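You operate a simulated robot arm through the tools that you are given. There is no shell and no other tool. Be economical: measure what you need, move in short steps, check, and stop when the job is done.

You are at the controls of a simulated two-armed robot. One attempt, no reset.

TASK
On the top of the desk, fold the rag in half, so that its two long edges meet.

It is judged by the outcome, as a careful person would: the job done as asked, and still so three seconds after it is handed in. It fails if anything else is knocked over, pushed out of place, dropped, spilled or broken. Flat cloth is picked up by pressing the open fingertips on it (5 to 10 N) and closing them slowly along it; thin cloth reads only 2 to 8 mm in the jaws.

THE ROBOT
Two 6-joint arms with two-finger parallel grippers on one trunk, on a base that drives. Base frame: it is fixed to the floor where the robot stands at the start and does not move with it; the origin is under the middle of the robot, x ahead of it, y to its left, z up. Readings come in mm, rad, newtons and seconds.
The left shoulder is at the start at [60, 187, 997], the right one opposite. Places, roughly: top of the desk [600, 600, 800]. Payload 1.57 kg a hand.
The TCP of each hand is the grasp point between the finger pads, 30 mm short of the fingertips. In the tool frame z runs along the fingers and y along their closing line. Largest opening 110 mm; finger width 24, thickness 12; the body of the gripper, 48 by 112 mm, starts 78 mm behind the TCP.
Orientation is that of the tool frame in the base frame, as [roll, pitch, yaw] about the fixed x, y, z axes, in that order (R = Rz(yaw) Ry(pitch) Rx(roll)). With the fingers straight down and closing along the base's y, the tool's x points along the base's -x, its y along +y and its z along -z.

THE INTERFACE
- The arms move only by the tool send_rows. It takes "left_plan", "right_plan" or both (then of equal length, played together; a hand with none holds still); each is a list of rows, each a list of 3 entries, a list of its own where there are three numbers: the shift along the tool's x, y, z in units of 40 mm (1.0 is 40 mm), then the turn, a rotation vector about the tool's x, y, z in units of 6 degrees (1.0 is 6 degrees), then the finger opening in mm, from 0 to 110. In form: [[[dx, dy, dz], [rx, ry, rz], hand], ...]. A call has 1 to 12 rows; each row shifts and turns the commanded pose from where the row before left it, along the tool's axes as they then stand. A call with a number of a shift or a turn outside -1 to 1 is refused whole. Each row takes 0.2 s and may step no farther than 50 mm and 0.15 rad from the row before; otherwise, or with a gripper value out of range, the whole call is refused. A pose out of reach is approached as far as the arm can. The call stops where the force on the tool passes 40 N (or 10 N more than at its start, if that is more) or the arm is blocked; 0.2 s more then pass. Each finger travels about 153 mm/s and halts on what it meets, pressing with about 43 N; the grip force reading is that of the motor and also rises with nothing between the fingers. The clock runs only during rows and for 0.2 s after the last one: add rows that do not move to give the fingers time. The reply holds the time, the measured pose of the TCP, the force on the tool along the base axes, the opening and the grip force, in the units named above and with some noise, with the torque about the TCP (base axes, N m) and any sound that the robot's microphone picked up, and new pictures: "pictures" is both (left out), scene, wrist or none (wrist: the cameras of the hands that moved).
- Cameras (640 x 400 px; columns grow to the right, rows downward): "scene" is now at [14.9, 2.7, 1535.7]; the picture's right is [0.03, -1.00, 0.00], its down [-0.79, -0.02, -0.61] and it looks along [0.61, 0.02, -0.79] (base axes); focal length 254 px, centre (320, 200). "left" rides on the left gripper at [70, -16, -141] in its tool frame; the picture's right is [0.23, 0.97, 0.00], its down [-0.86, 0.20, -0.48] and it looks along [-0.47, 0.11, 0.88] (tool axes); focal length 222 px, centre (320, 200). "right" rides on the right gripper at [70, 16, -141] in its tool frame; the picture's right is [-0.23, 0.97, 0.00], its down [-0.86, -0.20, -0.48] and it looks along [-0.47, -0.11, 0.88] (tool axes); focal length 222 px, centre (320, 200). There is no depth. A picture from a camera that has moved, and an enlarged one, comes with that camera's place and axes in the base frame and with its lens.
- lift_body(by): slides the trunk up (or, below 0, down) by that many mm; the arms and the scene camera ride with it, the base frame stays. It gives what a move gives, with no picture.
- steer(legs): drives the robot by 1 to 6 legs, each [ahead, left, turn to the left] in mm, mm and rad, along the robot's own axes; the way and the turn of a leg run together, so that a leg with both is an arc; at most 1500 mm and 3.142 rad a leg. The arms and the cameras ride along, it lands a little off, and it stops where it bumps. It gives what a move gives, and a new picture of the scene camera.
- aim_head(pan, tilt): turns the head with the scene camera to pan (to the left, within 1.501 rad either way) and tilt (down, from -0.506 to 1.204), counted from straight ahead of the robot. It gives what a move gives, and a new picture of the scene camera.
- inspect(camera, box): a new picture of the part [left, top, right, bottom] of that camera's present view, enlarged. The clock stands still meanwhile.
- sign_off(): hands the job in; it is judged then, once.

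Work in short steps. Places have to be worked out from the pictures, the camera data and where the tool is seen: move nearer, look again, correct. Check each grasp and each placing, and mend what went wrong. You have 120 turns and 260 pictures in all, those below and enlarged ones among them. Open the grippers and draw the arms clear of the work before you hand the job in, unless the task says otherwise; then end with one line.

The tools are called after ">>>" as a command line: name --argument value ..., lists and objects as JSON in quotes. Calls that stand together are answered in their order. send_rows: Moves the arms, as the interface text tells. Its arguments: {"type":"object","properties":{"left_plan":{"type":"array","items":{"type":"array"}},"right_plan":{"type":"array","items":{"type":"array"}},"pictures":{"type":"string","enum":["both","scene","wrist","none"]}},"required":[]} The other tools are called the same way: lift_body (by) slides the trunk up or down; steer (legs) drives the base; aim_head (pan, tilt) turns the head that bears the scene camera; inspect (camera, box) takes an enlarged picture of a part of a camera's view; sign_off () hands the job in.

At the start:

```text
t: 0.0
left_eef_pos: [380.9, 297.1, 969.1]
left_ee_rot: [3.141, 0.0, 3.141]
left_ft_force: [0.6, 0.4, -0.6]
left_moment: [-0.01, 0.02, -0.01]
left_width: 110.0
left_finger_force: 0.0
right_eef_pos: [460.5, -84.3, 991.8]
right_ee_rot: [-3.14, 0.001, -3.141]
right_ft_force: [-0.6, -0.2, 0.7]
right_moment: [0.02, -0.01, 0.03]
right_width: 110.0
right_finger_force: 0.0
trunk travel left (down, up): [-625.0, 365.0]
robot x, y, heading: [-1.1, -0.3, -0.0]
head pan, tilt: [0.028, 0.911]
```

scene: 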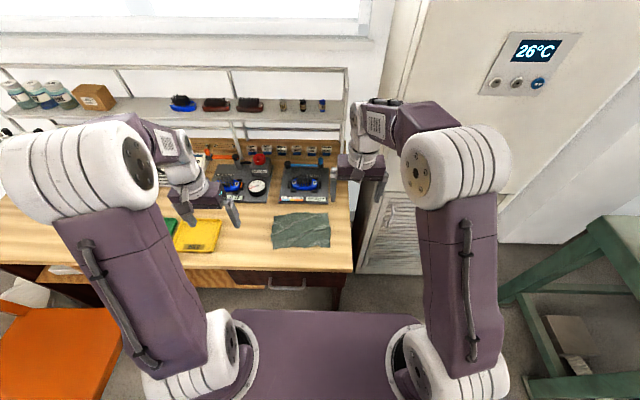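
right: 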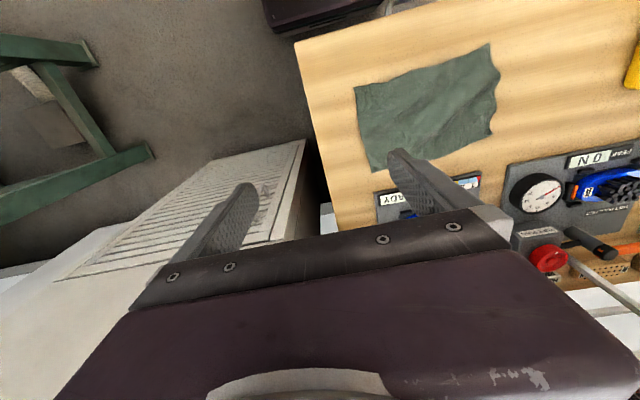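
left: 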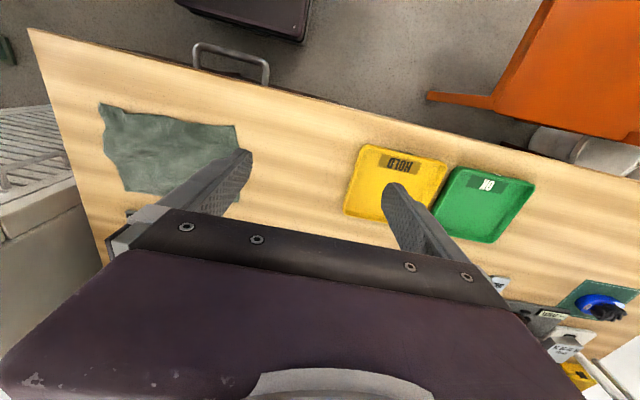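

The rag lies near (455, 85) on the desk, its long side seemingly along y. I'll enlarge the scene and right wrist views to measure it.

>>> inspect --camera "scene" --box '[240, 180, 368, 260]'

>>> inspect --camera "right" --box '[300, 20, 556, 180]'

>>> inspect --camera "left" --box '[60, 60, 316, 220]'

```text
5.00 times, centred on (304, 220) of scene
camera zoom: at [14.9, 2.7, 1535.7], right [0.03, -1.0, 0.0], down [-0.79, -0.02, -0.61], along [0.61, 0.02, -0.79], focal length 1271 px, centre (400, 100)
```

zoom: 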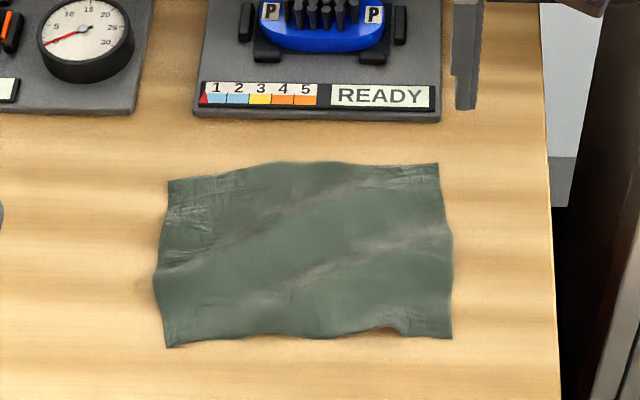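

```text
2.50 times, centred on (428, 100) of right
camera zoom: at [390.0, -67.1, 1133.3], right [0.23, 0.97, 0.0], down [0.86, -0.2, 0.48], along [0.47, -0.11, -0.88], focal length 555 px, centre (50, 450)
```

zoom: 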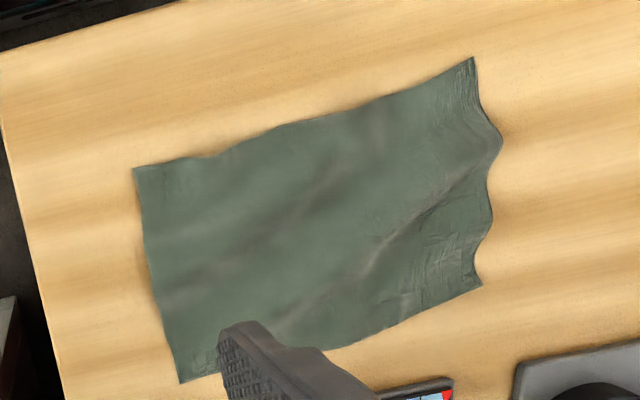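

```text
2.50 times, centred on (188, 140) of left
camera zoom: at [312.0, 281.4, 1110.8], right [-0.23, 0.97, 0.0], down [0.86, 0.2, 0.48], along [0.47, 0.11, -0.88], focal length 555 px, centre (650, 350)
```

zoom: 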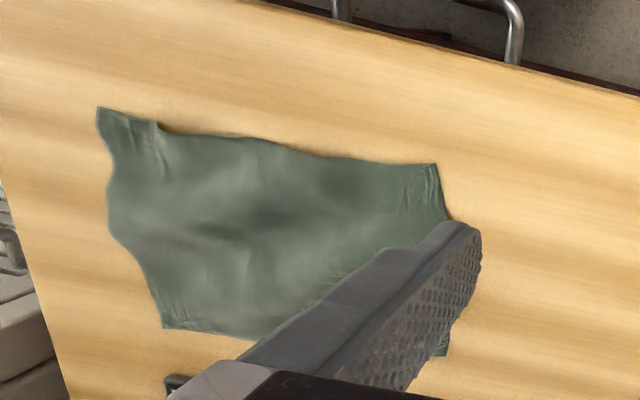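

Rag is about 190 mm (along y) × 137 mm (along x), corners near (410,-18), (397,172), (552,-8), (530,190), desk z around 765. I'll shift the base 84 mm left so both hands are symmetric about it, then fold the near edge onto the far edge.

>>> steer --legs '[[0, 84, 0]]'

```text
t: 1.1
left_eef_pos: [381.9, 382.4, 967.8]
left_ee_rot: [-3.141, 0.0, 3.139]
left_ft_force: [0.7, -0.7, -0.9]
left_moment: [-0.06, -0.02, 0.01]
left_width: 110.0
left_finger_force: 0.0
right_eef_pos: [460.3, -0.8, 992.1]
right_ee_rot: [-3.14, -0.001, 3.14]
right_ft_force: [0.2, -0.6, -0.1]
right_moment: [-0.01, 0.0, 0.0]
right_width: 109.7
right_finger_force: 0.0
trunk travel left (down, up): [-625.0, 365.0]
robot x, y, heading: [2.1, 82.4, 0.0]
head pan, tilt: [0.028, 0.911]
camera scene: at [14.9, 87.7, 1535.7], right [0.03, -1.0, 0.0], down [-0.79, -0.02, -0.61], along [0.61, 0.02, -0.79], focal length 254 px, centre (320, 200)
```

scene: 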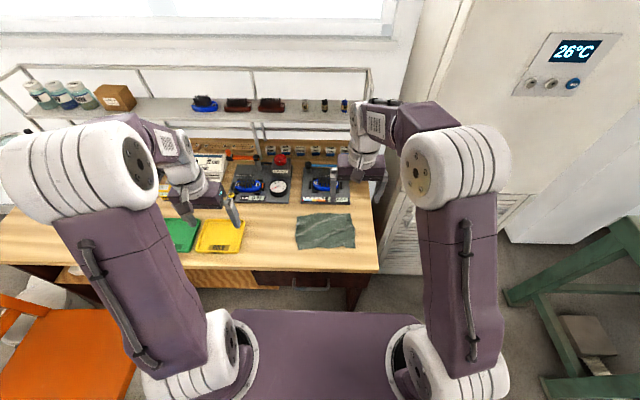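

The rag is now centred in front of the robot. Next I turn both hands about their tool z axis so the jaws close along x, with the cameras facing outward.

>>> send_rows --left_plan '[[[0, 0, 0], [0, 0, 1], 110], [[0, 0, 0], [0, 0, 1], 110], [[0, 0, 0], [0, 0, 1], 110], [[0, 0, 0], [0, 0, 1], 110], [[0, 0, 0], [0, 0, 1], 110], [[0, 0, 0], [0, 0, 1], 110], [[0, 0, 0], [0, 0, 1], 110], [[0, 0, 0], [0, 0, 1], 110], [[0, 0, 0], [0, 0, 1], 110], [[0, 0, 0], [0, 0, 1], 110], [[0, 0, 0], [0, 0, 1], 110], [[0, 0, 0], [0, 0, 1], 110]]' --right_plan '[[[0, 0, 0], [0, 0, -1], 110], [[0, 0, 0], [0, 0, -1], 110], [[0, 0, 0], [0, 0, -1], 110], [[0, 0, 0], [0, 0, -1], 110], [[0, 0, 0], [0, 0, -1], 110], [[0, 0, 0], [0, 0, -1], 110], [[0, 0, 0], [0, 0, -1], 110], [[0, 0, 0], [0, 0, -1], 110], [[0, 0, 0], [0, 0, -1], 110], [[0, 0, 0], [0, 0, -1], 110], [[0, 0, 0], [0, 0, -1], 110], [[0, 0, 0], [0, 0, -1], 110]]' --pictures "scene"

```text
t: 3.7
left_eef_pos: [380.1, 381.6, 968.4]
left_ee_rot: [3.141, 0.0, 1.882]
left_ft_force: [-0.2, 1.1, 0.6]
left_moment: [0.0, 0.01, 0.02]
left_width: 110.0
left_finger_force: 0.1
right_eef_pos: [460.4, -0.7, 990.7]
right_ee_rot: [3.141, 0.001, -1.885]
right_ft_force: [-0.6, 0.1, -0.1]
right_moment: [0.01, -0.01, 0.01]
right_width: 110.1
right_finger_force: 0.0
trunk travel left (down, up): [-625.0, 365.0]
robot x, y, heading: [0.3, 83.0, -0.001]
head pan, tilt: [0.028, 0.911]
camera scene: at [15.0, 87.2, 1535.7], right [0.03, -1.0, 0.0], down [-0.79, -0.02, -0.61], along [0.61, 0.02, -0.79], focal length 254 px, centre (320, 200)
```

scene: 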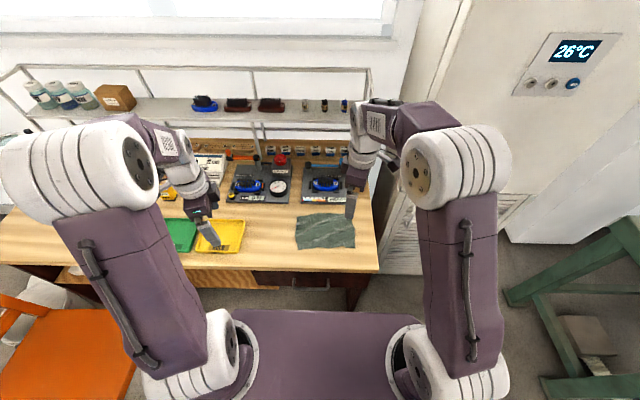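

Both turned fine. I finish the turn to match the rag's slight skew and bring the hands to a hover over the near corners (tips well above the cloth).

>>> send_rows --left_plan '[[[0, 0, 0], [0, 0, 0.54], 60], [[0, 0, 0], [0, 0, 0.54], 60], [[0, 0, 0], [0, 0, 0.54], 60], [[0, 0, 0], [0, 0, 0.54], 60], [[-0.82, 0.056, 0.35], [0, 0, 0], 60], [[-0.82, 0.056, 0.35], [0, 0, 0], 60], [[-0.82, 0.056, 0.35], [0, 0, 0], 60], [[-0.82, 0.056, 0.35], [0, 0, 0], 60], [[-0.82, 0.056, 0.35], [0, 0, 0], 60], [[-0.82, 0.056, 0.35], [0, 0, 0], 60], [[-0.82, 0.056, 0.35], [0, 0, 0], 60]]' --right_plan '[[[0, 0, 0], [0, 0, -0.95], 60], [[0, 0, 0], [0, 0, -0.95], 60], [[0, 0, 0], [0, 0, -0.95], 60], [[0, 0, 0], [0, 0, -0.95], 60], [[-0.025, 0.123, 0.43], [0, 0, 0], 60], [[-0.025, 0.123, 0.43], [0, 0, 0], 60], [[-0.025, 0.123, 0.43], [0, 0, 0], 60], [[-0.025, 0.123, 0.43], [0, 0, 0], 60], [[-0.025, 0.123, 0.43], [0, 0, 0], 60], [[-0.025, 0.123, 0.43], [0, 0, 0], 60], [[-0.025, 0.123, 0.43], [0, 0, 0], 60]]'

```text
t: 6.1
left_eef_pos: [419.6, 152.2, 868.5]
left_ee_rot: [-3.141, -0.002, 1.658]
left_ft_force: [0.0, 0.5, -0.4]
left_moment: [0.01, 0.03, 0.0]
left_width: 59.9
left_finger_force: 0.0
right_eef_pos: [426.5, 3.5, 869.6]
right_ee_rot: [-3.142, 0.002, -1.488]
right_ft_force: [0.4, -0.5, -0.6]
right_moment: [-0.01, 0.04, 0.02]
right_width: 60.1
right_finger_force: 0.1
trunk travel left (down, up): [-625.0, 365.0]
robot x, y, heading: [-2.0, 85.6, 0.002]
head pan, tilt: [0.028, 0.911]
camera scene: at [15.9, 86.0, 1535.7], right [0.03, -1.0, 0.0], down [-0.79, -0.02, -0.61], along [0.61, 0.02, -0.79], focal length 254 px, centre (320, 200)
camera right: at [414.8, -66.2, 1011.9], right [-0.99, 0.15, 0.0], down [0.13, 0.87, 0.48], along [0.07, 0.47, -0.88], focal length 222 px, centre (320, 200)
camera left: at [397.5, 218.8, 1011.0], right [0.95, 0.31, 0.0], down [0.27, -0.83, 0.48], along [0.15, -0.45, -0.88], focal length 222 px, centre (320, 200)
```

scene: 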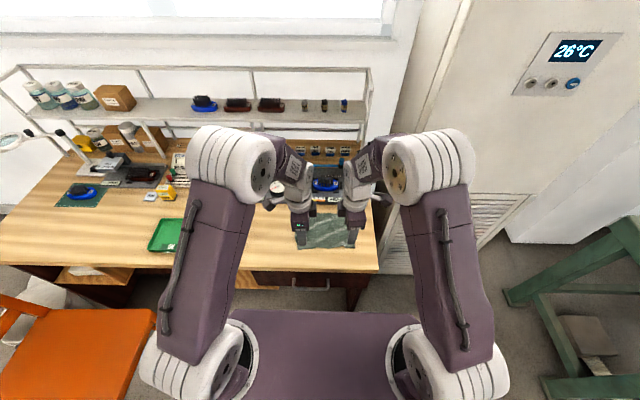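
right: 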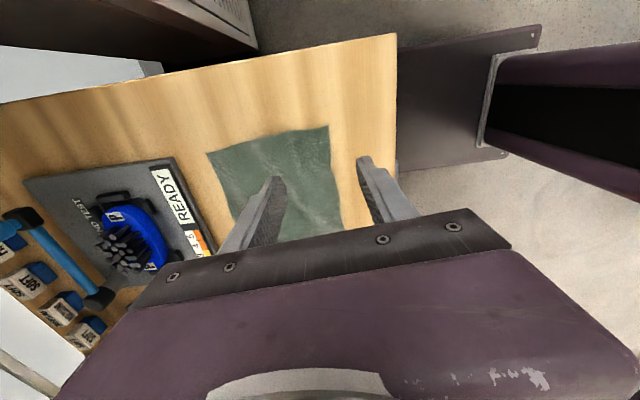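
left: 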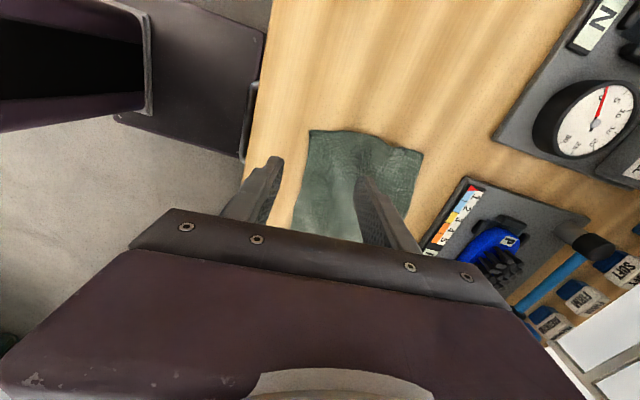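

Wrist views confirm corners near (413,-22), (403,170), (553,-15), (530,189). I lower both hands until tips are ~20 mm above the desk estimate, narrowing to 44 mm and centring about 12 mm inside the near edge.

>>> send_rows --left_plan '[[[0, -0.03, 0.45], [0, 0, 0], 44], [[0, -0.03, 0.45], [0, 0, 0], 44], [[0, 0, 0.42], [0, 0, 0], 44], [[0, 0, 0], [0, 0, 0], 44]]' --right_plan '[[[0, 0.04, 0.45], [0, 0, 0], 44], [[0, 0.04, 0.45], [0, 0, 0], 44], [[0, 0, 0.42], [0, 0, 0], 44], [[0, 0, 0], [0, 0, 0], 44]]'

```text
t: 7.1
left_eef_pos: [415.5, 151.3, 817.3]
left_ee_rot: [3.141, 0.001, 1.659]
left_ft_force: [0.2, -0.6, 0.4]
left_moment: [0.01, 0.01, -0.03]
left_width: 44.3
left_finger_force: 0.1
right_eef_pos: [422.5, 3.1, 818.9]
right_ee_rot: [-3.141, 0.0, -1.489]
right_ft_force: [0.3, -0.3, -0.1]
right_moment: [0.0, -0.03, 0.03]
right_width: 43.9
right_finger_force: 0.0
trunk travel left (down, up): [-625.0, 365.0]
robot x, y, heading: [3.3, 86.4, -0.001]
head pan, tilt: [0.028, 0.911]
camera scene: at [14.7, 86.9, 1535.7], right [0.03, -1.0, 0.0], down [-0.79, -0.02, -0.61], along [0.61, 0.02, -0.79], focal length 254 px, centre (320, 200)
camera right: at [411.0, -66.2, 960.4], right [-0.99, 0.15, 0.0], down [0.13, 0.87, 0.48], along [0.07, 0.47, -0.88], focal length 222 px, centre (320, 200)
camera left: at [393.2, 220.5, 958.9], right [0.95, 0.31, 0.0], down [0.27, -0.83, 0.48], along [0.15, -0.45, -0.88], focal length 222 px, centre (320, 200)
```

scene: 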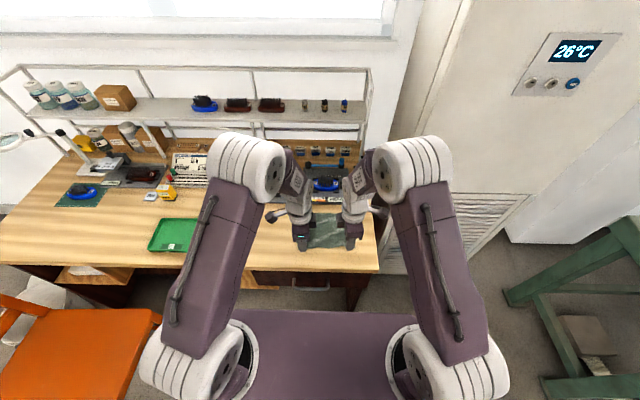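
right: 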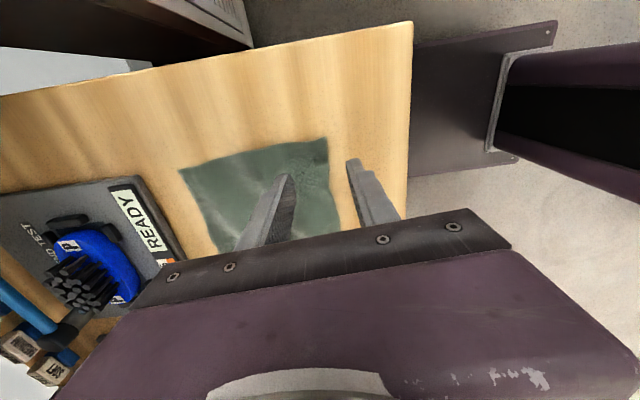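
left: 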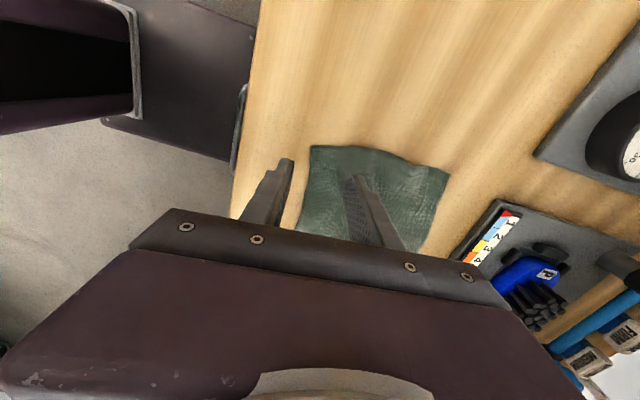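

Tips are about 10–20 mm above the cloth, outer fingers just off the edge. I lower in small steps to feel contact.

>>> send_rows --left_plan '[[[0, 0, 0.1], [0, 0, 0], 44], [[0, 0, 0.1], [0, 0, 0], 44], [[0, 0, 0.05], [0, 0, 0], 44]]' --right_plan '[[[0, 0, 0.1], [0, 0, 0], 44], [[0, 0, 0.1], [0, 0, 0], 44], [[0, 0, 0.05], [0, 0, 0], 44]]' --pictures "none"

>>> send_rows --left_plan '[[[0, 0, 0.05], [0, 0, 0], 44], [[0, 0, 0.05], [0, 0, 0], 44]]' --right_plan '[[[0, 0, 0.05], [0, 0, 0], 44], [[0, 0, 0.05], [0, 0, 0], 44]]' --pictures "none"

```text
t: 7.9
left_eef_pos: [414.7, 153.7, 809.0]
left_ee_rot: [-3.14, -0.001, 1.658]
left_ft_force: [-0.3, -0.3, 0.2]
left_moment: [-0.02, 0.01, 0.01]
left_width: 44.2
left_finger_force: 0.0
right_eef_pos: [422.0, 4.0, 807.2]
right_ee_rot: [-3.141, -0.001, -1.488]
right_ft_force: [-0.2, 0.3, 0.8]
right_moment: [0.02, 0.02, 0.03]
right_width: 44.1
right_finger_force: 0.0
trunk travel left (down, up): [-625.0, 365.0]
robot x, y, heading: [-0.1, 83.3, -0.0]
head pan, tilt: [0.028, 0.911]
```

```text
t: 8.5
left_eef_pos: [414.7, 152.8, 804.1]
left_ee_rot: [3.14, 0.001, 1.658]
left_ft_force: [-1.3, -0.5, -0.3]
left_moment: [-0.02, 0.0, 0.01]
left_width: 44.1
left_finger_force: 0.1
right_eef_pos: [423.5, 3.6, 803.6]
right_ee_rot: [-3.14, 0.002, -1.489]
right_ft_force: [0.0, 0.4, -0.5]
right_moment: [-0.01, 0.01, 0.0]
right_width: 44.1
right_finger_force: 0.0
trunk travel left (down, up): [-625.0, 365.0]
robot x, y, heading: [-3.4, 87.3, -0.001]
head pan, tilt: [0.028, 0.911]
```

No contact yet (tips ≈ 774); continuing down in 2 mm steps.

>>> send_rows --left_plan '[[[0, 0, 0.05], [0, 0, 0], 44], [[0, 0, 0], [0, 0, 0], 44]]' --right_plan '[[[0, 0, 0.05], [0, 0, 0], 44], [[0, 0, 0], [0, 0, 0], 44]]' --pictures "none"

>>> send_rows --left_plan '[[[0, 0, 0.05], [0, 0, 0], 44], [[0, 0, 0], [0, 0, 0], 44]]' --right_plan '[[[0, 0, 0.05], [0, 0, 0], 44], [[0, 0, 0], [0, 0, 0], 44]]' --pictures "none"

```text
t: 9.1
left_eef_pos: [414.7, 153.6, 801.6]
left_ee_rot: [3.141, -0.001, 1.657]
left_ft_force: [-0.3, 0.1, -0.5]
left_moment: [0.0, -0.01, -0.01]
left_width: 43.8
left_finger_force: 0.0
right_eef_pos: [422.7, 3.5, 802.2]
right_ee_rot: [3.14, 0.0, -1.488]
right_ft_force: [0.3, -0.3, 0.9]
right_moment: [-0.01, 0.02, 0.01]
right_width: 43.8
right_finger_force: 0.1
trunk travel left (down, up): [-625.0, 365.0]
robot x, y, heading: [1.0, 83.0, 0.001]
head pan, tilt: [0.028, 0.911]
```

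```text
t: 9.7
left_eef_pos: [414.1, 154.2, 799.6]
left_ee_rot: [-3.142, 0.001, 1.658]
left_ft_force: [-0.3, 0.3, 0.8]
left_moment: [-0.04, -0.03, 0.02]
left_width: 43.7
left_finger_force: 0.0
right_eef_pos: [423.2, 2.0, 800.1]
right_ee_rot: [-3.14, -0.001, -1.49]
right_ft_force: [-1.3, 0.0, 0.2]
right_moment: [0.03, 0.03, -0.02]
right_width: 43.8
right_finger_force: 0.0
trunk travel left (down, up): [-625.0, 365.0]
robot x, y, heading: [0.9, 89.4, -0.001]
head pan, tilt: [0.028, 0.911]
```

Still free at tip z≈770. Continuing.

>>> send_rows --left_plan '[[[0, 0, 0.05], [0, 0, 0], 44], [[0, 0, 0.05], [0, 0, 0], 44], [[0, 0, 0], [0, 0, 0], 44]]' --right_plan '[[[0, 0, 0.05], [0, 0, 0], 44], [[0, 0, 0.05], [0, 0, 0], 44], [[0, 0, 0], [0, 0, 0], 44]]' --pictures "none"

>>> inspect --camera "right" --box '[160, 100, 480, 300]'

>>> inspect --camera "left" --box '[160, 100, 480, 300]'

```text
t: 10.5
left_eef_pos: [413.7, 154.2, 796.0]
left_ee_rot: [-3.141, -0.001, 1.658]
left_ft_force: [0.4, 0.6, 0.4]
left_moment: [0.03, -0.02, 0.0]
left_width: 43.9
left_finger_force: 0.1
right_eef_pos: [423.2, 4.1, 796.4]
right_ee_rot: [3.141, 0.001, -1.488]
right_ft_force: [0.5, 0.3, -0.1]
right_moment: [0.0, -0.01, -0.02]
right_width: 44.1
right_finger_force: 0.0
trunk travel left (down, up): [-625.0, 365.0]
robot x, y, heading: [-0.7, 84.3, 0.0]
head pan, tilt: [0.028, 0.911]
```

```text
2.00 times, centred on (320, 200) of right
camera zoom: at [411.2, -66.8, 937.6], right [-0.99, 0.15, 0.0], down [0.13, 0.87, 0.48], along [0.07, 0.47, -0.88], focal length 444 px, centre (320, 200)
```

zoom: 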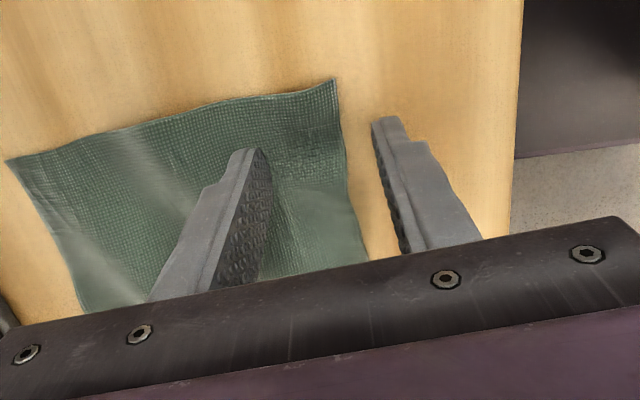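

```text
2.00 times, centred on (320, 200) of left
camera zoom: at [392.7, 221.8, 937.9], right [0.95, 0.31, 0.0], down [0.27, -0.83, 0.48], along [0.15, -0.45, -0.88], focal length 444 px, centre (320, 200)
```

zoom: 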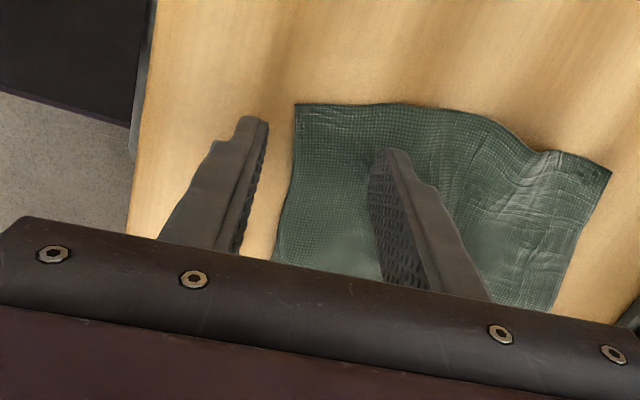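

Not touching yet. Continuing down in small steps with force watch.

>>> send_rows --left_plan '[[[0, 0, 0.06], [0, 0, 0], 44], [[0, 0, 0.06], [0, 0, 0], 44], [[0, 0, 0], [0, 0, 0], 44]]' --right_plan '[[[0, 0, 0.06], [0, 0, 0], 44], [[0, 0, 0.06], [0, 0, 0], 44], [[0, 0, 0], [0, 0, 0], 44]]' --pictures "none"

>>> send_rows --left_plan '[[[0, 0, 0.05], [0, 0, 0], 44], [[0, 0, 0.05], [0, 0, 0], 44], [[0, 0, 0], [0, 0, 0], 44]]' --right_plan '[[[0, 0, 0.05], [0, 0, 0], 44], [[0, 0, 0.05], [0, 0, 0], 44], [[0, 0, 0], [0, 0, 0], 44]]' --pictures "none"

```text
t: 11.3
left_eef_pos: [415.7, 153.7, 790.6]
left_ee_rot: [3.141, 0.0, 1.659]
left_ft_force: [0.1, -0.6, 2.5]
left_moment: [0.04, -0.07, -0.02]
left_width: 44.0
left_finger_force: 0.2
right_eef_pos: [422.3, 3.3, 791.9]
right_ee_rot: [-3.141, 0.002, -1.488]
right_ft_force: [-0.2, 1.3, 1.3]
right_moment: [0.01, -0.03, 0.02]
right_width: 44.0
right_finger_force: 0.1
trunk travel left (down, up): [-625.0, 365.0]
robot x, y, heading: [-1.7, 84.7, 0.002]
head pan, tilt: [0.028, 0.911]
```

```text
t: 12.1
left_eef_pos: [412.1, 153.2, 789.7]
left_ee_rot: [3.132, 0.001, 1.657]
left_ft_force: [4.0, 1.7, 22.2]
left_moment: [0.25, -0.72, -0.01]
left_width: 48.0
left_finger_force: 1.9
right_eef_pos: [422.4, 3.5, 790.5]
right_ee_rot: [-3.132, 0.0, -1.489]
right_ft_force: [1.2, -7.0, 38.2]
right_moment: [-0.23, -1.01, -0.18]
right_width: 45.5
right_finger_force: 0.8
trunk travel left (down, up): [-625.0, 365.0]
robot x, y, heading: [-2.6, 81.8, 0.003]
head pan, tilt: [0.028, 0.911]
```

Contact: desk surface at z≈761 (TCP ≈ 791), pressing too hard now. I back off to a light press.

>>> send_rows --left_plan '[[[0, 0, -0.04], [0, 0, 0], 44], [[0, 0, 0], [0, 0, 0], 44]]' --right_plan '[[[0, 0, -0.06], [0, 0, 0], 44], [[0, 0, 0], [0, 0, 0], 44]]' --pictures "wrist"

```text
t: 12.7
left_eef_pos: [413.3, 153.7, 791.2]
left_ee_rot: [3.135, 0.0, 1.656]
left_ft_force: [2.9, -3.2, 29.5]
left_moment: [0.17, -0.89, -0.08]
left_width: 47.3
left_finger_force: 2.2
right_eef_pos: [420.9, 3.6, 791.6]
right_ee_rot: [-3.137, 0.0, -1.489]
right_ft_force: [3.4, -1.6, 19.3]
right_moment: [-0.1, -0.63, -0.06]
right_width: 47.0
right_finger_force: 1.6
trunk travel left (down, up): [-625.0, 365.0]
robot x, y, heading: [-2.2, 87.4, -0.003]
head pan, tilt: [0.028, 0.911]
camera right: at [409.0, -67.1, 932.8], right [-0.99, 0.15, 0.0], down [0.13, 0.87, 0.48], along [0.07, 0.47, -0.88], focal length 222 px, centre (320, 200)
camera left: at [390.0, 221.8, 932.7], right [0.95, 0.31, 0.01], down [0.27, -0.83, 0.48], along [0.15, -0.45, -0.88], focal length 222 px, centre (320, 200)
```

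right: 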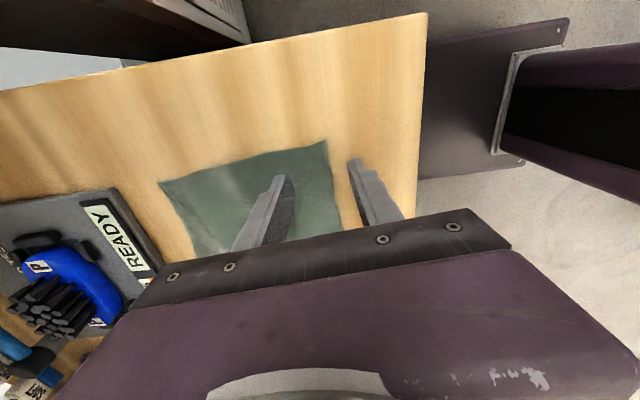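
left: 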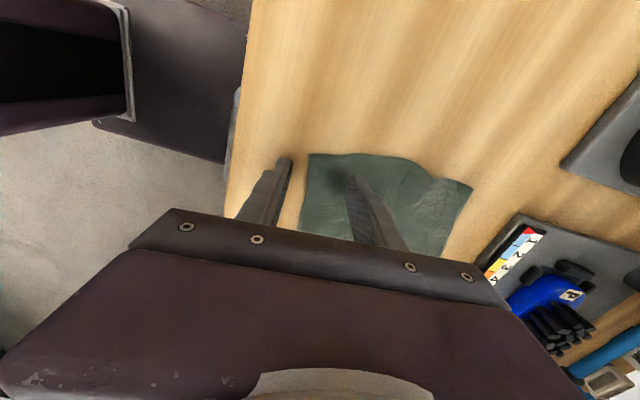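

Still 20–30 N; I ease off another millimetre or so.

>>> send_rows --left_plan '[[[0, 0, -0.04], [0, 0, 0], 44], [[0, 0, 0], [0, 0, 0], 44]]' --right_plan '[[[0, 0, -0.025], [0, 0, 0], 44], [[0, 0, 0], [0, 0, 0], 44]]' --pictures "none"

```text
t: 13.3
left_eef_pos: [412.4, 154.9, 792.0]
left_ee_rot: [3.14, 0.001, 1.659]
left_ft_force: [4.2, -4.3, 22.1]
left_moment: [0.08, -0.65, -0.14]
left_width: 47.2
left_finger_force: 1.6
right_eef_pos: [422.0, 2.7, 791.6]
right_ee_rot: [-3.141, 0.0, -1.489]
right_ft_force: [2.0, 1.5, 8.4]
right_moment: [0.06, -0.31, 0.05]
right_width: 45.8
right_finger_force: 0.9
trunk travel left (down, up): [-625.0, 365.0]
robot x, y, heading: [-0.2, 82.3, -0.002]
head pan, tilt: [0.028, 0.911]
```

Right is at ~8 N; ease the left ~1 mm and close both slowly.

>>> send_rows --left_plan '[[[0, 0, -0.03], [0, 0, 0], 44], [[0, 0, 0], [0, 0, 0], 40], [[0, 0, 0], [0, 0, 0], 36], [[0, 0, 0], [0, 0, 0], 32], [[0, 0, 0], [0, 0, 0], 28], [[0, 0, 0], [0, 0, 0], 24]]' --right_plan '[[[0, 0, 0], [0, 0, 0], 44], [[0, 0, 0], [0, 0, 0], 40], [[0, 0, 0], [0, 0, 0], 36], [[0, 0, 0], [0, 0, 0], 32], [[0, 0, 0], [0, 0, 0], 28], [[0, 0, 0], [0, 0, 0], 24]]' --pictures "none"

>>> inspect --camera "right" --box '[160, 100, 480, 300]'

>>> inspect --camera "left" --box '[160, 100, 480, 300]'

```text
t: 14.7
left_eef_pos: [412.9, 154.8, 790.8]
left_ee_rot: [-3.141, -0.001, 1.658]
left_ft_force: [-0.9, -0.3, 4.7]
left_moment: [0.02, -0.01, 0.01]
left_width: 22.8
left_finger_force: 0.1
right_eef_pos: [423.4, 3.5, 791.7]
right_ee_rot: [3.142, 0.001, -1.49]
right_ft_force: [-1.8, 0.4, 5.3]
right_moment: [0.0, -0.08, 0.02]
right_width: 22.8
right_finger_force: 0.0
trunk travel left (down, up): [-625.0, 365.0]
robot x, y, heading: [0.4, 84.9, -0.003]
head pan, tilt: [0.028, 0.911]
```

```text
2.00 times, centred on (320, 200) of right
camera zoom: at [410.3, -66.8, 933.1], right [-0.99, 0.15, 0.0], down [0.13, 0.87, 0.48], along [0.07, 0.47, -0.88], focal length 444 px, centre (320, 200)
```

zoom: 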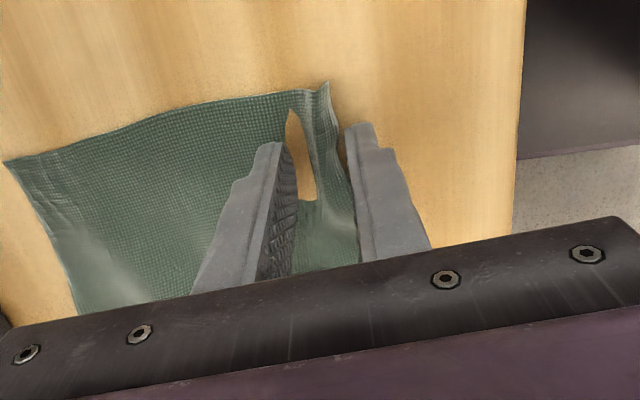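

```text
2.00 times, centred on (320, 200) of left
camera zoom: at [390.8, 222.1, 933.2], right [0.95, 0.31, 0.0], down [0.27, -0.83, 0.48], along [0.15, -0.45, -0.88], focal length 444 px, centre (320, 200)
```

zoom: 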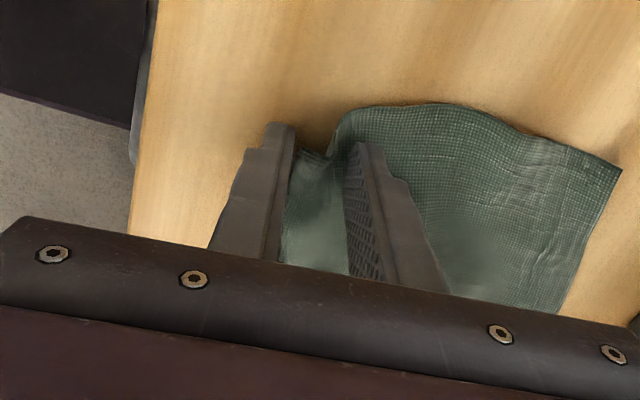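

The cloth is bunching between the fingertips on both sides, as wanted. Continue closing slowly.

>>> send_rows --left_plan '[[[0, 0, 0], [0, 0, 0], 20], [[0, 0, 0], [0, 0, 0], 16], [[0, 0, 0], [0, 0, 0], 12], [[0, 0, 0], [0, 0, 0], 8], [[0, 0, 0], [0, 0, 0], 4], [[0, 0, 0], [0, 0, 0], 0], [[0, 0, 0], [0, 0, 0], 0]]' --right_plan '[[[0, 0, 0], [0, 0, 0], 20], [[0, 0, 0], [0, 0, 0], 16], [[0, 0, 0], [0, 0, 0], 12], [[0, 0, 0], [0, 0, 0], 8], [[0, 0, 0], [0, 0, 0], 4], [[0, 0, 0], [0, 0, 0], 0], [[0, 0, 0], [0, 0, 0], 0]]' --pictures "none"

>>> inspect --camera "right" --box '[160, 100, 480, 300]'

>>> inspect --camera "left" --box '[160, 100, 480, 300]'

```text
t: 16.3
left_eef_pos: [413.6, 154.5, 791.0]
left_ee_rot: [-3.141, -0.001, 1.658]
left_ft_force: [0.0, -0.5, 1.2]
left_moment: [0.03, -0.03, -0.01]
left_width: 2.0
left_finger_force: 23.4
right_eef_pos: [422.7, 3.5, 791.1]
right_ee_rot: [-3.14, 0.001, -1.489]
right_ft_force: [0.6, 0.0, 6.3]
right_moment: [-0.03, -0.07, -0.03]
right_width: 2.8
right_finger_force: 24.0
trunk travel left (down, up): [-625.0, 365.0]
robot x, y, heading: [1.5, 82.3, -0.003]
head pan, tilt: [0.028, 0.911]
```

```text
2.00 times, centred on (320, 200) of right
camera zoom: at [411.2, -66.7, 933.1], right [-0.99, 0.15, 0.0], down [0.13, 0.87, 0.48], along [0.07, 0.47, -0.88], focal length 444 px, centre (320, 200)
```

zoom: 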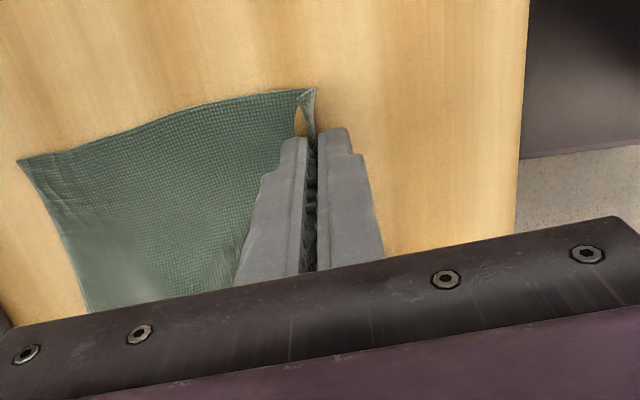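

```text
2.00 times, centred on (320, 200) of left
camera zoom: at [391.8, 222.0, 933.3], right [0.95, 0.31, 0.0], down [0.27, -0.83, 0.48], along [0.15, -0.45, -0.88], focal length 444 px, centre (320, 200)
```

zoom: 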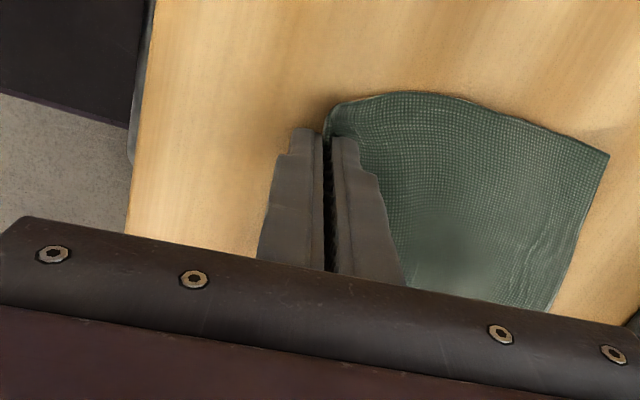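

Both jaws read 2–3 mm of cloth. Lift both ~40 mm and check that the edge comes up.

>>> send_rows --left_plan '[[[0, 0, -0.25], [0, 0, 0], 0], [[0, 0, -0.25], [0, 0, 0], 0], [[0, 0, -0.25], [0, 0, 0], 0], [[0, 0, -0.25], [0, 0, 0], 0]]' --right_plan '[[[0, 0, -0.25], [0, 0, 0], 0], [[0, 0, -0.25], [0, 0, 0], 0], [[0, 0, -0.25], [0, 0, 0], 0], [[0, 0, -0.25], [0, 0, 0], 0]]'

```text
t: 17.3
left_eef_pos: [413.9, 153.9, 831.0]
left_ee_rot: [-3.141, 0.0, 1.658]
left_ft_force: [-0.5, 0.1, -0.6]
left_moment: [0.02, 0.0, -0.01]
left_width: 2.3
left_finger_force: 23.4
right_eef_pos: [422.0, 4.0, 831.2]
right_ee_rot: [3.141, -0.001, -1.488]
right_ft_force: [0.4, -0.4, -0.6]
right_moment: [0.0, -0.03, 0.0]
right_width: 2.2
right_finger_force: 23.5
trunk travel left (down, up): [-625.0, 365.0]
robot x, y, heading: [-1.9, 84.7, -0.0]
head pan, tilt: [0.028, 0.911]
camera scene: at [14.3, 87.1, 1535.7], right [0.03, -1.0, 0.0], down [-0.79, -0.02, -0.61], along [0.61, 0.02, -0.79], focal length 254 px, centre (320, 200)
camera right: at [411.2, -65.6, 973.3], right [-0.99, 0.15, 0.0], down [0.13, 0.87, 0.48], along [0.07, 0.47, -0.88], focal length 222 px, centre (320, 200)
camera left: at [392.4, 222.3, 973.4], right [0.95, 0.31, 0.0], down [0.27, -0.83, 0.48], along [0.15, -0.45, -0.88], focal length 222 px, centre (320, 200)
```

scene: 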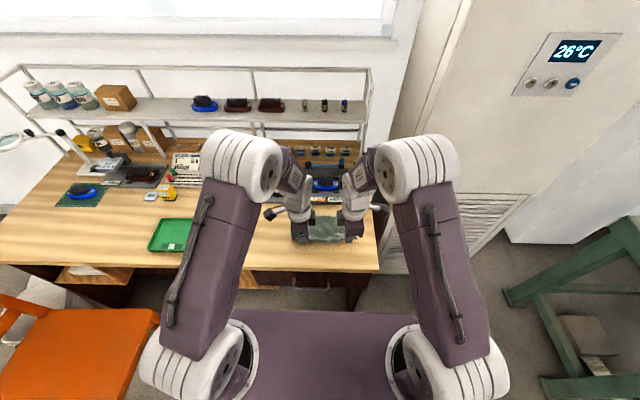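
right: 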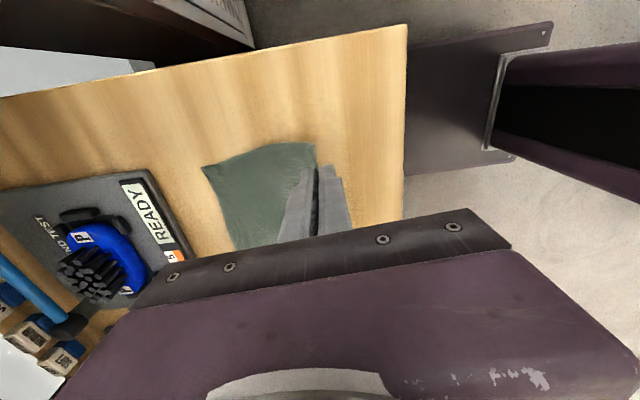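
left: 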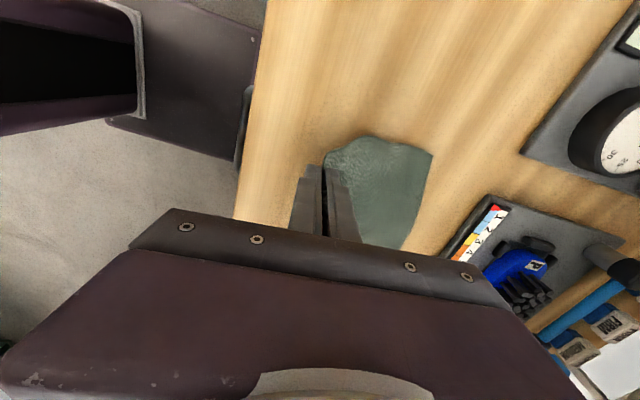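

Both corners are held and lifted. I take a closer look at how the edge sits in the jaws before carrying.

>>> inspect --camera "scene" --box '[272, 190, 384, 260]'

>>> inspect --camera "right" --box '[190, 130, 350, 230]'

>>> inspect --camera "left" --box '[270, 120, 430, 220]'

```text
5.71 times, centred on (328, 225) of scene
camera zoom: at [14.3, 87.1, 1535.7], right [0.03, -1.0, 0.0], down [-0.79, -0.02, -0.61], along [0.61, 0.02, -0.79], focal length 1452 px, centre (274, 57)
```

zoom: 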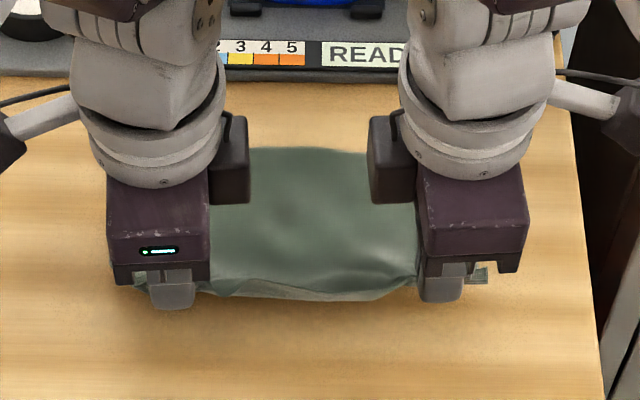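

```text
4.00 times, centred on (270, 180) of right
camera zoom: at [411.2, -65.6, 973.3], right [-0.99, 0.15, 0.0], down [0.13, 0.87, 0.48], along [0.07, 0.47, -0.88], focal length 888 px, centre (520, 280)
```

zoom: 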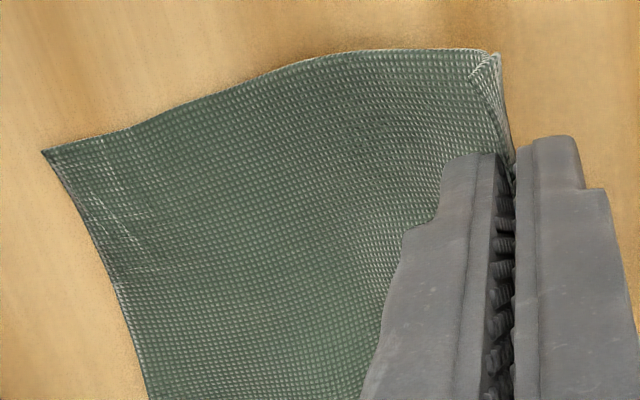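

```text
4.00 times, centred on (350, 170) of left
camera zoom: at [392.4, 222.3, 973.4], right [0.95, 0.31, 0.0], down [0.27, -0.83, 0.48], along [0.15, -0.45, -0.88], focal length 888 px, centre (200, 320)
```

zoom: 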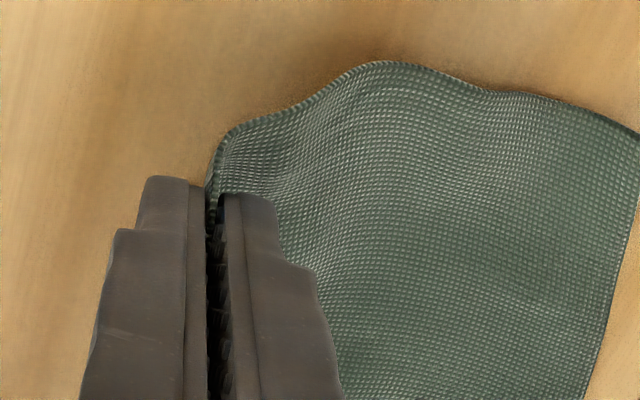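

The pinch is a crest with a ~15–20 mm hem hanging on the robot side; folding like this would leave the hem turned back. I set it down, release, and will regrasp nearer the edge with a smaller opening.

>>> send_rows --left_plan '[[[0, 0, 0.25], [0, 0, 0], 0], [[0, 0, 0.25], [0, 0, 0], 0], [[0, 0, 0.25], [0, 0, 0], 0], [[0, 0, 0.2], [0, 0, 0], 0], [[0, 0, 0], [0, 0, 0], 10], [[0, 0, 0], [0, 0, 0], 24], [[0, 0, -0.5], [0, 0, 0], 24], [[0, 0, -0.75], [0, 0, 0], 24]]' --right_plan '[[[0, 0, 0.25], [0, 0, 0], 0], [[0, 0, 0.25], [0, 0, 0], 0], [[0, 0, 0.25], [0, 0, 0], 0], [[0, 0, 0.2], [0, 0, 0], 0], [[0, 0, 0], [0, 0, 0], 10], [[0, 0, 0], [0, 0, 0], 24], [[0, 0, -0.5], [0, 0, 0], 24], [[0, 0, -0.75], [0, 0, 0], 24]]' --pictures "wrist"

>>> inspect --camera "scene" --box '[272, 190, 384, 260]'

```text
t: 19.1
left_eef_pos: [413.5, 154.2, 843.8]
left_ee_rot: [3.14, -0.001, 1.659]
left_ft_force: [-1.5, -0.9, -0.1]
left_moment: [-0.01, 0.01, 0.03]
left_width: 23.5
left_finger_force: 0.1
right_eef_pos: [420.9, 4.5, 843.7]
right_ee_rot: [-3.141, 0.001, -1.489]
right_ft_force: [-0.9, 0.6, 0.3]
right_moment: [0.02, -0.01, 0.02]
right_width: 23.8
right_finger_force: 0.0
trunk travel left (down, up): [-625.0, 365.0]
robot x, y, heading: [-1.3, 82.9, -0.002]
head pan, tilt: [0.028, 0.911]
camera right: at [409.8, -66.3, 985.8], right [-0.99, 0.15, 0.0], down [0.13, 0.87, 0.48], along [0.07, 0.47, -0.88], focal length 222 px, centre (320, 200)
camera left: at [392.2, 222.7, 986.1], right [0.95, 0.31, 0.0], down [0.27, -0.83, 0.48], along [0.15, -0.45, -0.88], focal length 222 px, centre (320, 200)
```

right: 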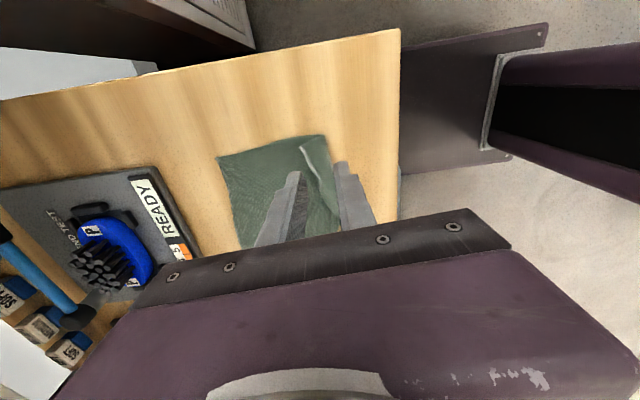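
left: 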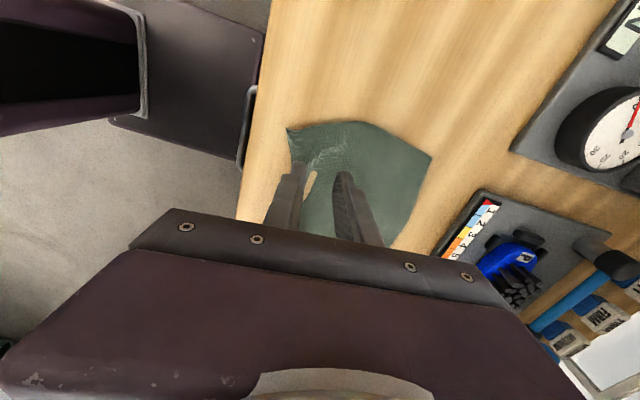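

```text
5.71 times, centred on (328, 225) of scene
camera zoom: at [13.1, 87.1, 1535.6], right [0.03, -1.0, 0.0], down [-0.79, -0.02, -0.61], along [0.61, 0.02, -0.79], focal length 1452 px, centre (274, 57)
```

zoom: 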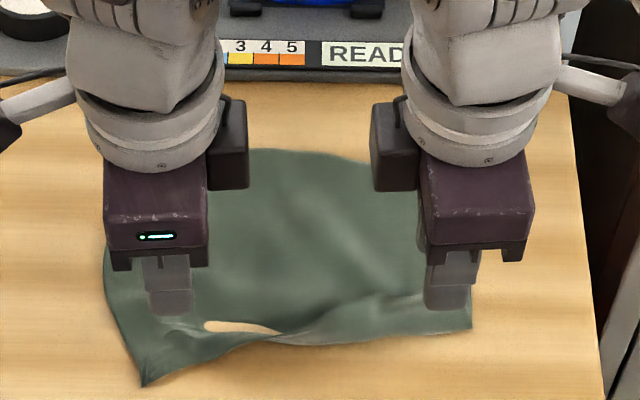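

The edge relaxed with waves. I raise the hands higher and let it settle to see its shape.

>>> send_rows --left_plan '[[[0.5, 0, -1], [0, 0, 0], 24], [[0.8, 0, -0.7], [0, 0, 0], 24], [[0.8, 0, 0], [0, 0, 0], 24], [[0, 0, 0], [0, 0, 0], 24]]' --right_plan '[[[0.5, 0, -1], [0, 0, 0], 24], [[0.8, 0, -0.7], [0, 0, 0], 24], [[0.8, 0, 0], [0, 0, 0], 24], [[0, 0, 0], [0, 0, 0], 24]]' --pictures "wrist"

>>> inspect --camera "scene" --box '[272, 190, 384, 260]'

```text
t: 20.1
left_eef_pos: [405.7, 236.9, 911.0]
left_ee_rot: [-3.141, 0.001, 1.656]
left_ft_force: [0.2, 0.0, -0.9]
left_moment: [-0.01, 0.03, -0.05]
left_width: 24.0
left_finger_force: 0.1
right_eef_pos: [430.4, -79.4, 912.6]
right_ee_rot: [3.141, 0.0, -1.489]
right_ft_force: [-0.1, -0.1, 0.0]
right_moment: [-0.02, -0.03, 0.01]
right_width: 24.0
right_finger_force: 0.1
trunk travel left (down, up): [-625.0, 365.0]
robot x, y, heading: [1.6, 86.3, -0.003]
head pan, tilt: [0.028, 0.911]
camera right: at [418.8, -150.1, 1054.8], right [-0.99, 0.15, 0.0], down [0.13, 0.87, 0.48], along [0.07, 0.47, -0.88], focal length 222 px, centre (320, 200)
camera left: at [384.0, 305.7, 1053.8], right [0.95, 0.31, 0.0], down [0.27, -0.83, 0.48], along [0.15, -0.45, -0.88], focal length 222 px, centre (320, 200)
```

right: 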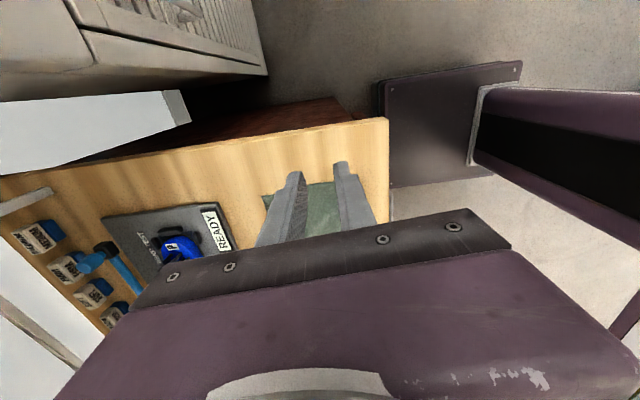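
left: 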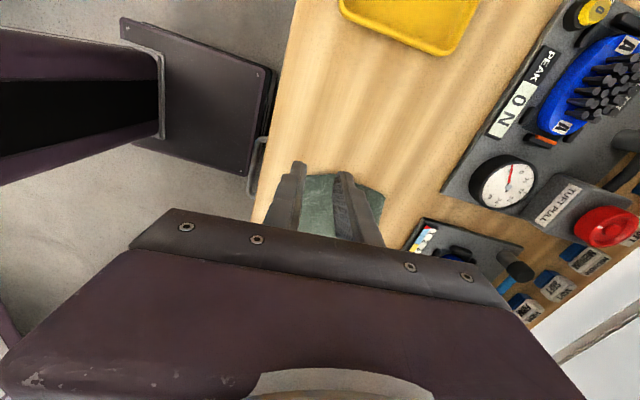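

```text
5.71 times, centred on (328, 225) of scene
camera zoom: at [14.0, 87.1, 1535.7], right [0.03, -1.0, 0.0], down [-0.79, -0.02, -0.61], along [0.61, 0.02, -0.79], focal length 1452 px, centre (274, 57)
```

zoom: 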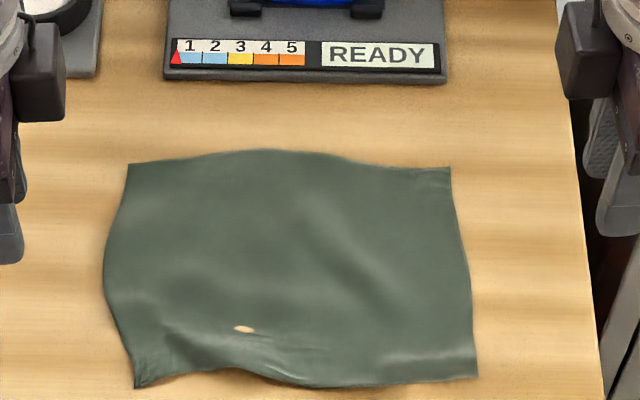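

The cloth relaxed nicely; it slid ~25 mm toward the robot (near edge now ≈ x 372–384, far edge ≈ 525). I hover again closer to the new near corners with a 24 mm opening.

>>> send_rows --left_plan '[[[-0.62, -0.287, 0.675], [0, 0, 0], 24], [[-0.62, -0.287, 0.675], [0, 0, 0], 24], [[-0.62, -0.287, 0.675], [0, 0, 0], 24], [[0, 0, 0], [0, 0, 0], 24]]' --right_plan '[[[-0.7, 0.29, 0.68], [0, 0, 0], 24], [[-0.7, 0.29, 0.68], [0, 0, 0], 24], [[-0.7, 0.29, 0.68], [0, 0, 0], 24], [[0, 0, 0], [0, 0, 0], 24]]' --pictures "none"

>>> inspect --camera "right" --box '[160, 100, 480, 300]'

>>> inspect --camera "left" --box '[160, 100, 480, 300]'

```text
t: 21.1
left_eef_pos: [378.0, 158.8, 830.7]
left_ee_rot: [3.14, 0.001, 1.658]
left_ft_force: [0.1, -0.1, 0.7]
left_moment: [-0.04, -0.01, -0.01]
left_width: 24.2
left_finger_force: 0.2
right_eef_pos: [387.0, 0.1, 827.2]
right_ee_rot: [3.141, 0.0, -1.489]
right_ft_force: [0.6, 0.8, -0.3]
right_moment: [0.02, 0.01, 0.0]
right_width: 23.9
right_finger_force: 0.0
trunk travel left (down, up): [-625.0, 365.0]
robot x, y, heading: [2.5, 84.9, -0.001]
head pan, tilt: [0.028, 0.911]
```

```text
2.00 times, centred on (320, 200) of right
camera zoom: at [375.5, -69.4, 969.9], right [-0.99, 0.15, 0.0], down [0.13, 0.87, 0.48], along [0.07, 0.47, -0.88], focal length 444 px, centre (320, 200)
```

zoom: 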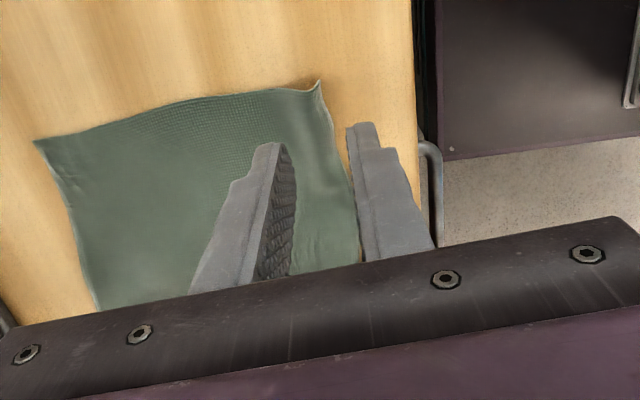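

```text
2.00 times, centred on (320, 200) of left
camera zoom: at [356.5, 227.0, 972.0], right [0.95, 0.31, 0.0], down [0.27, -0.83, 0.48], along [0.15, -0.45, -0.88], focal length 444 px, centre (320, 200)
```

zoom: 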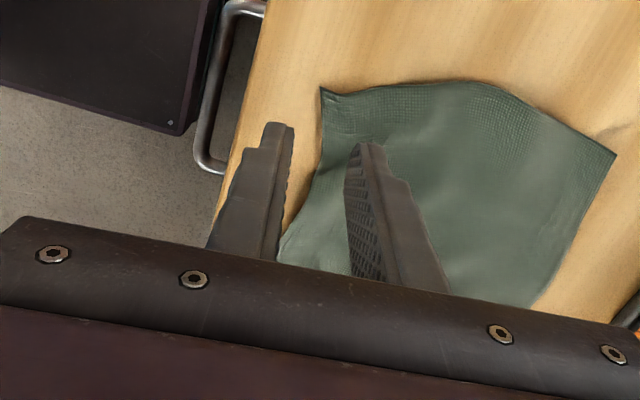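

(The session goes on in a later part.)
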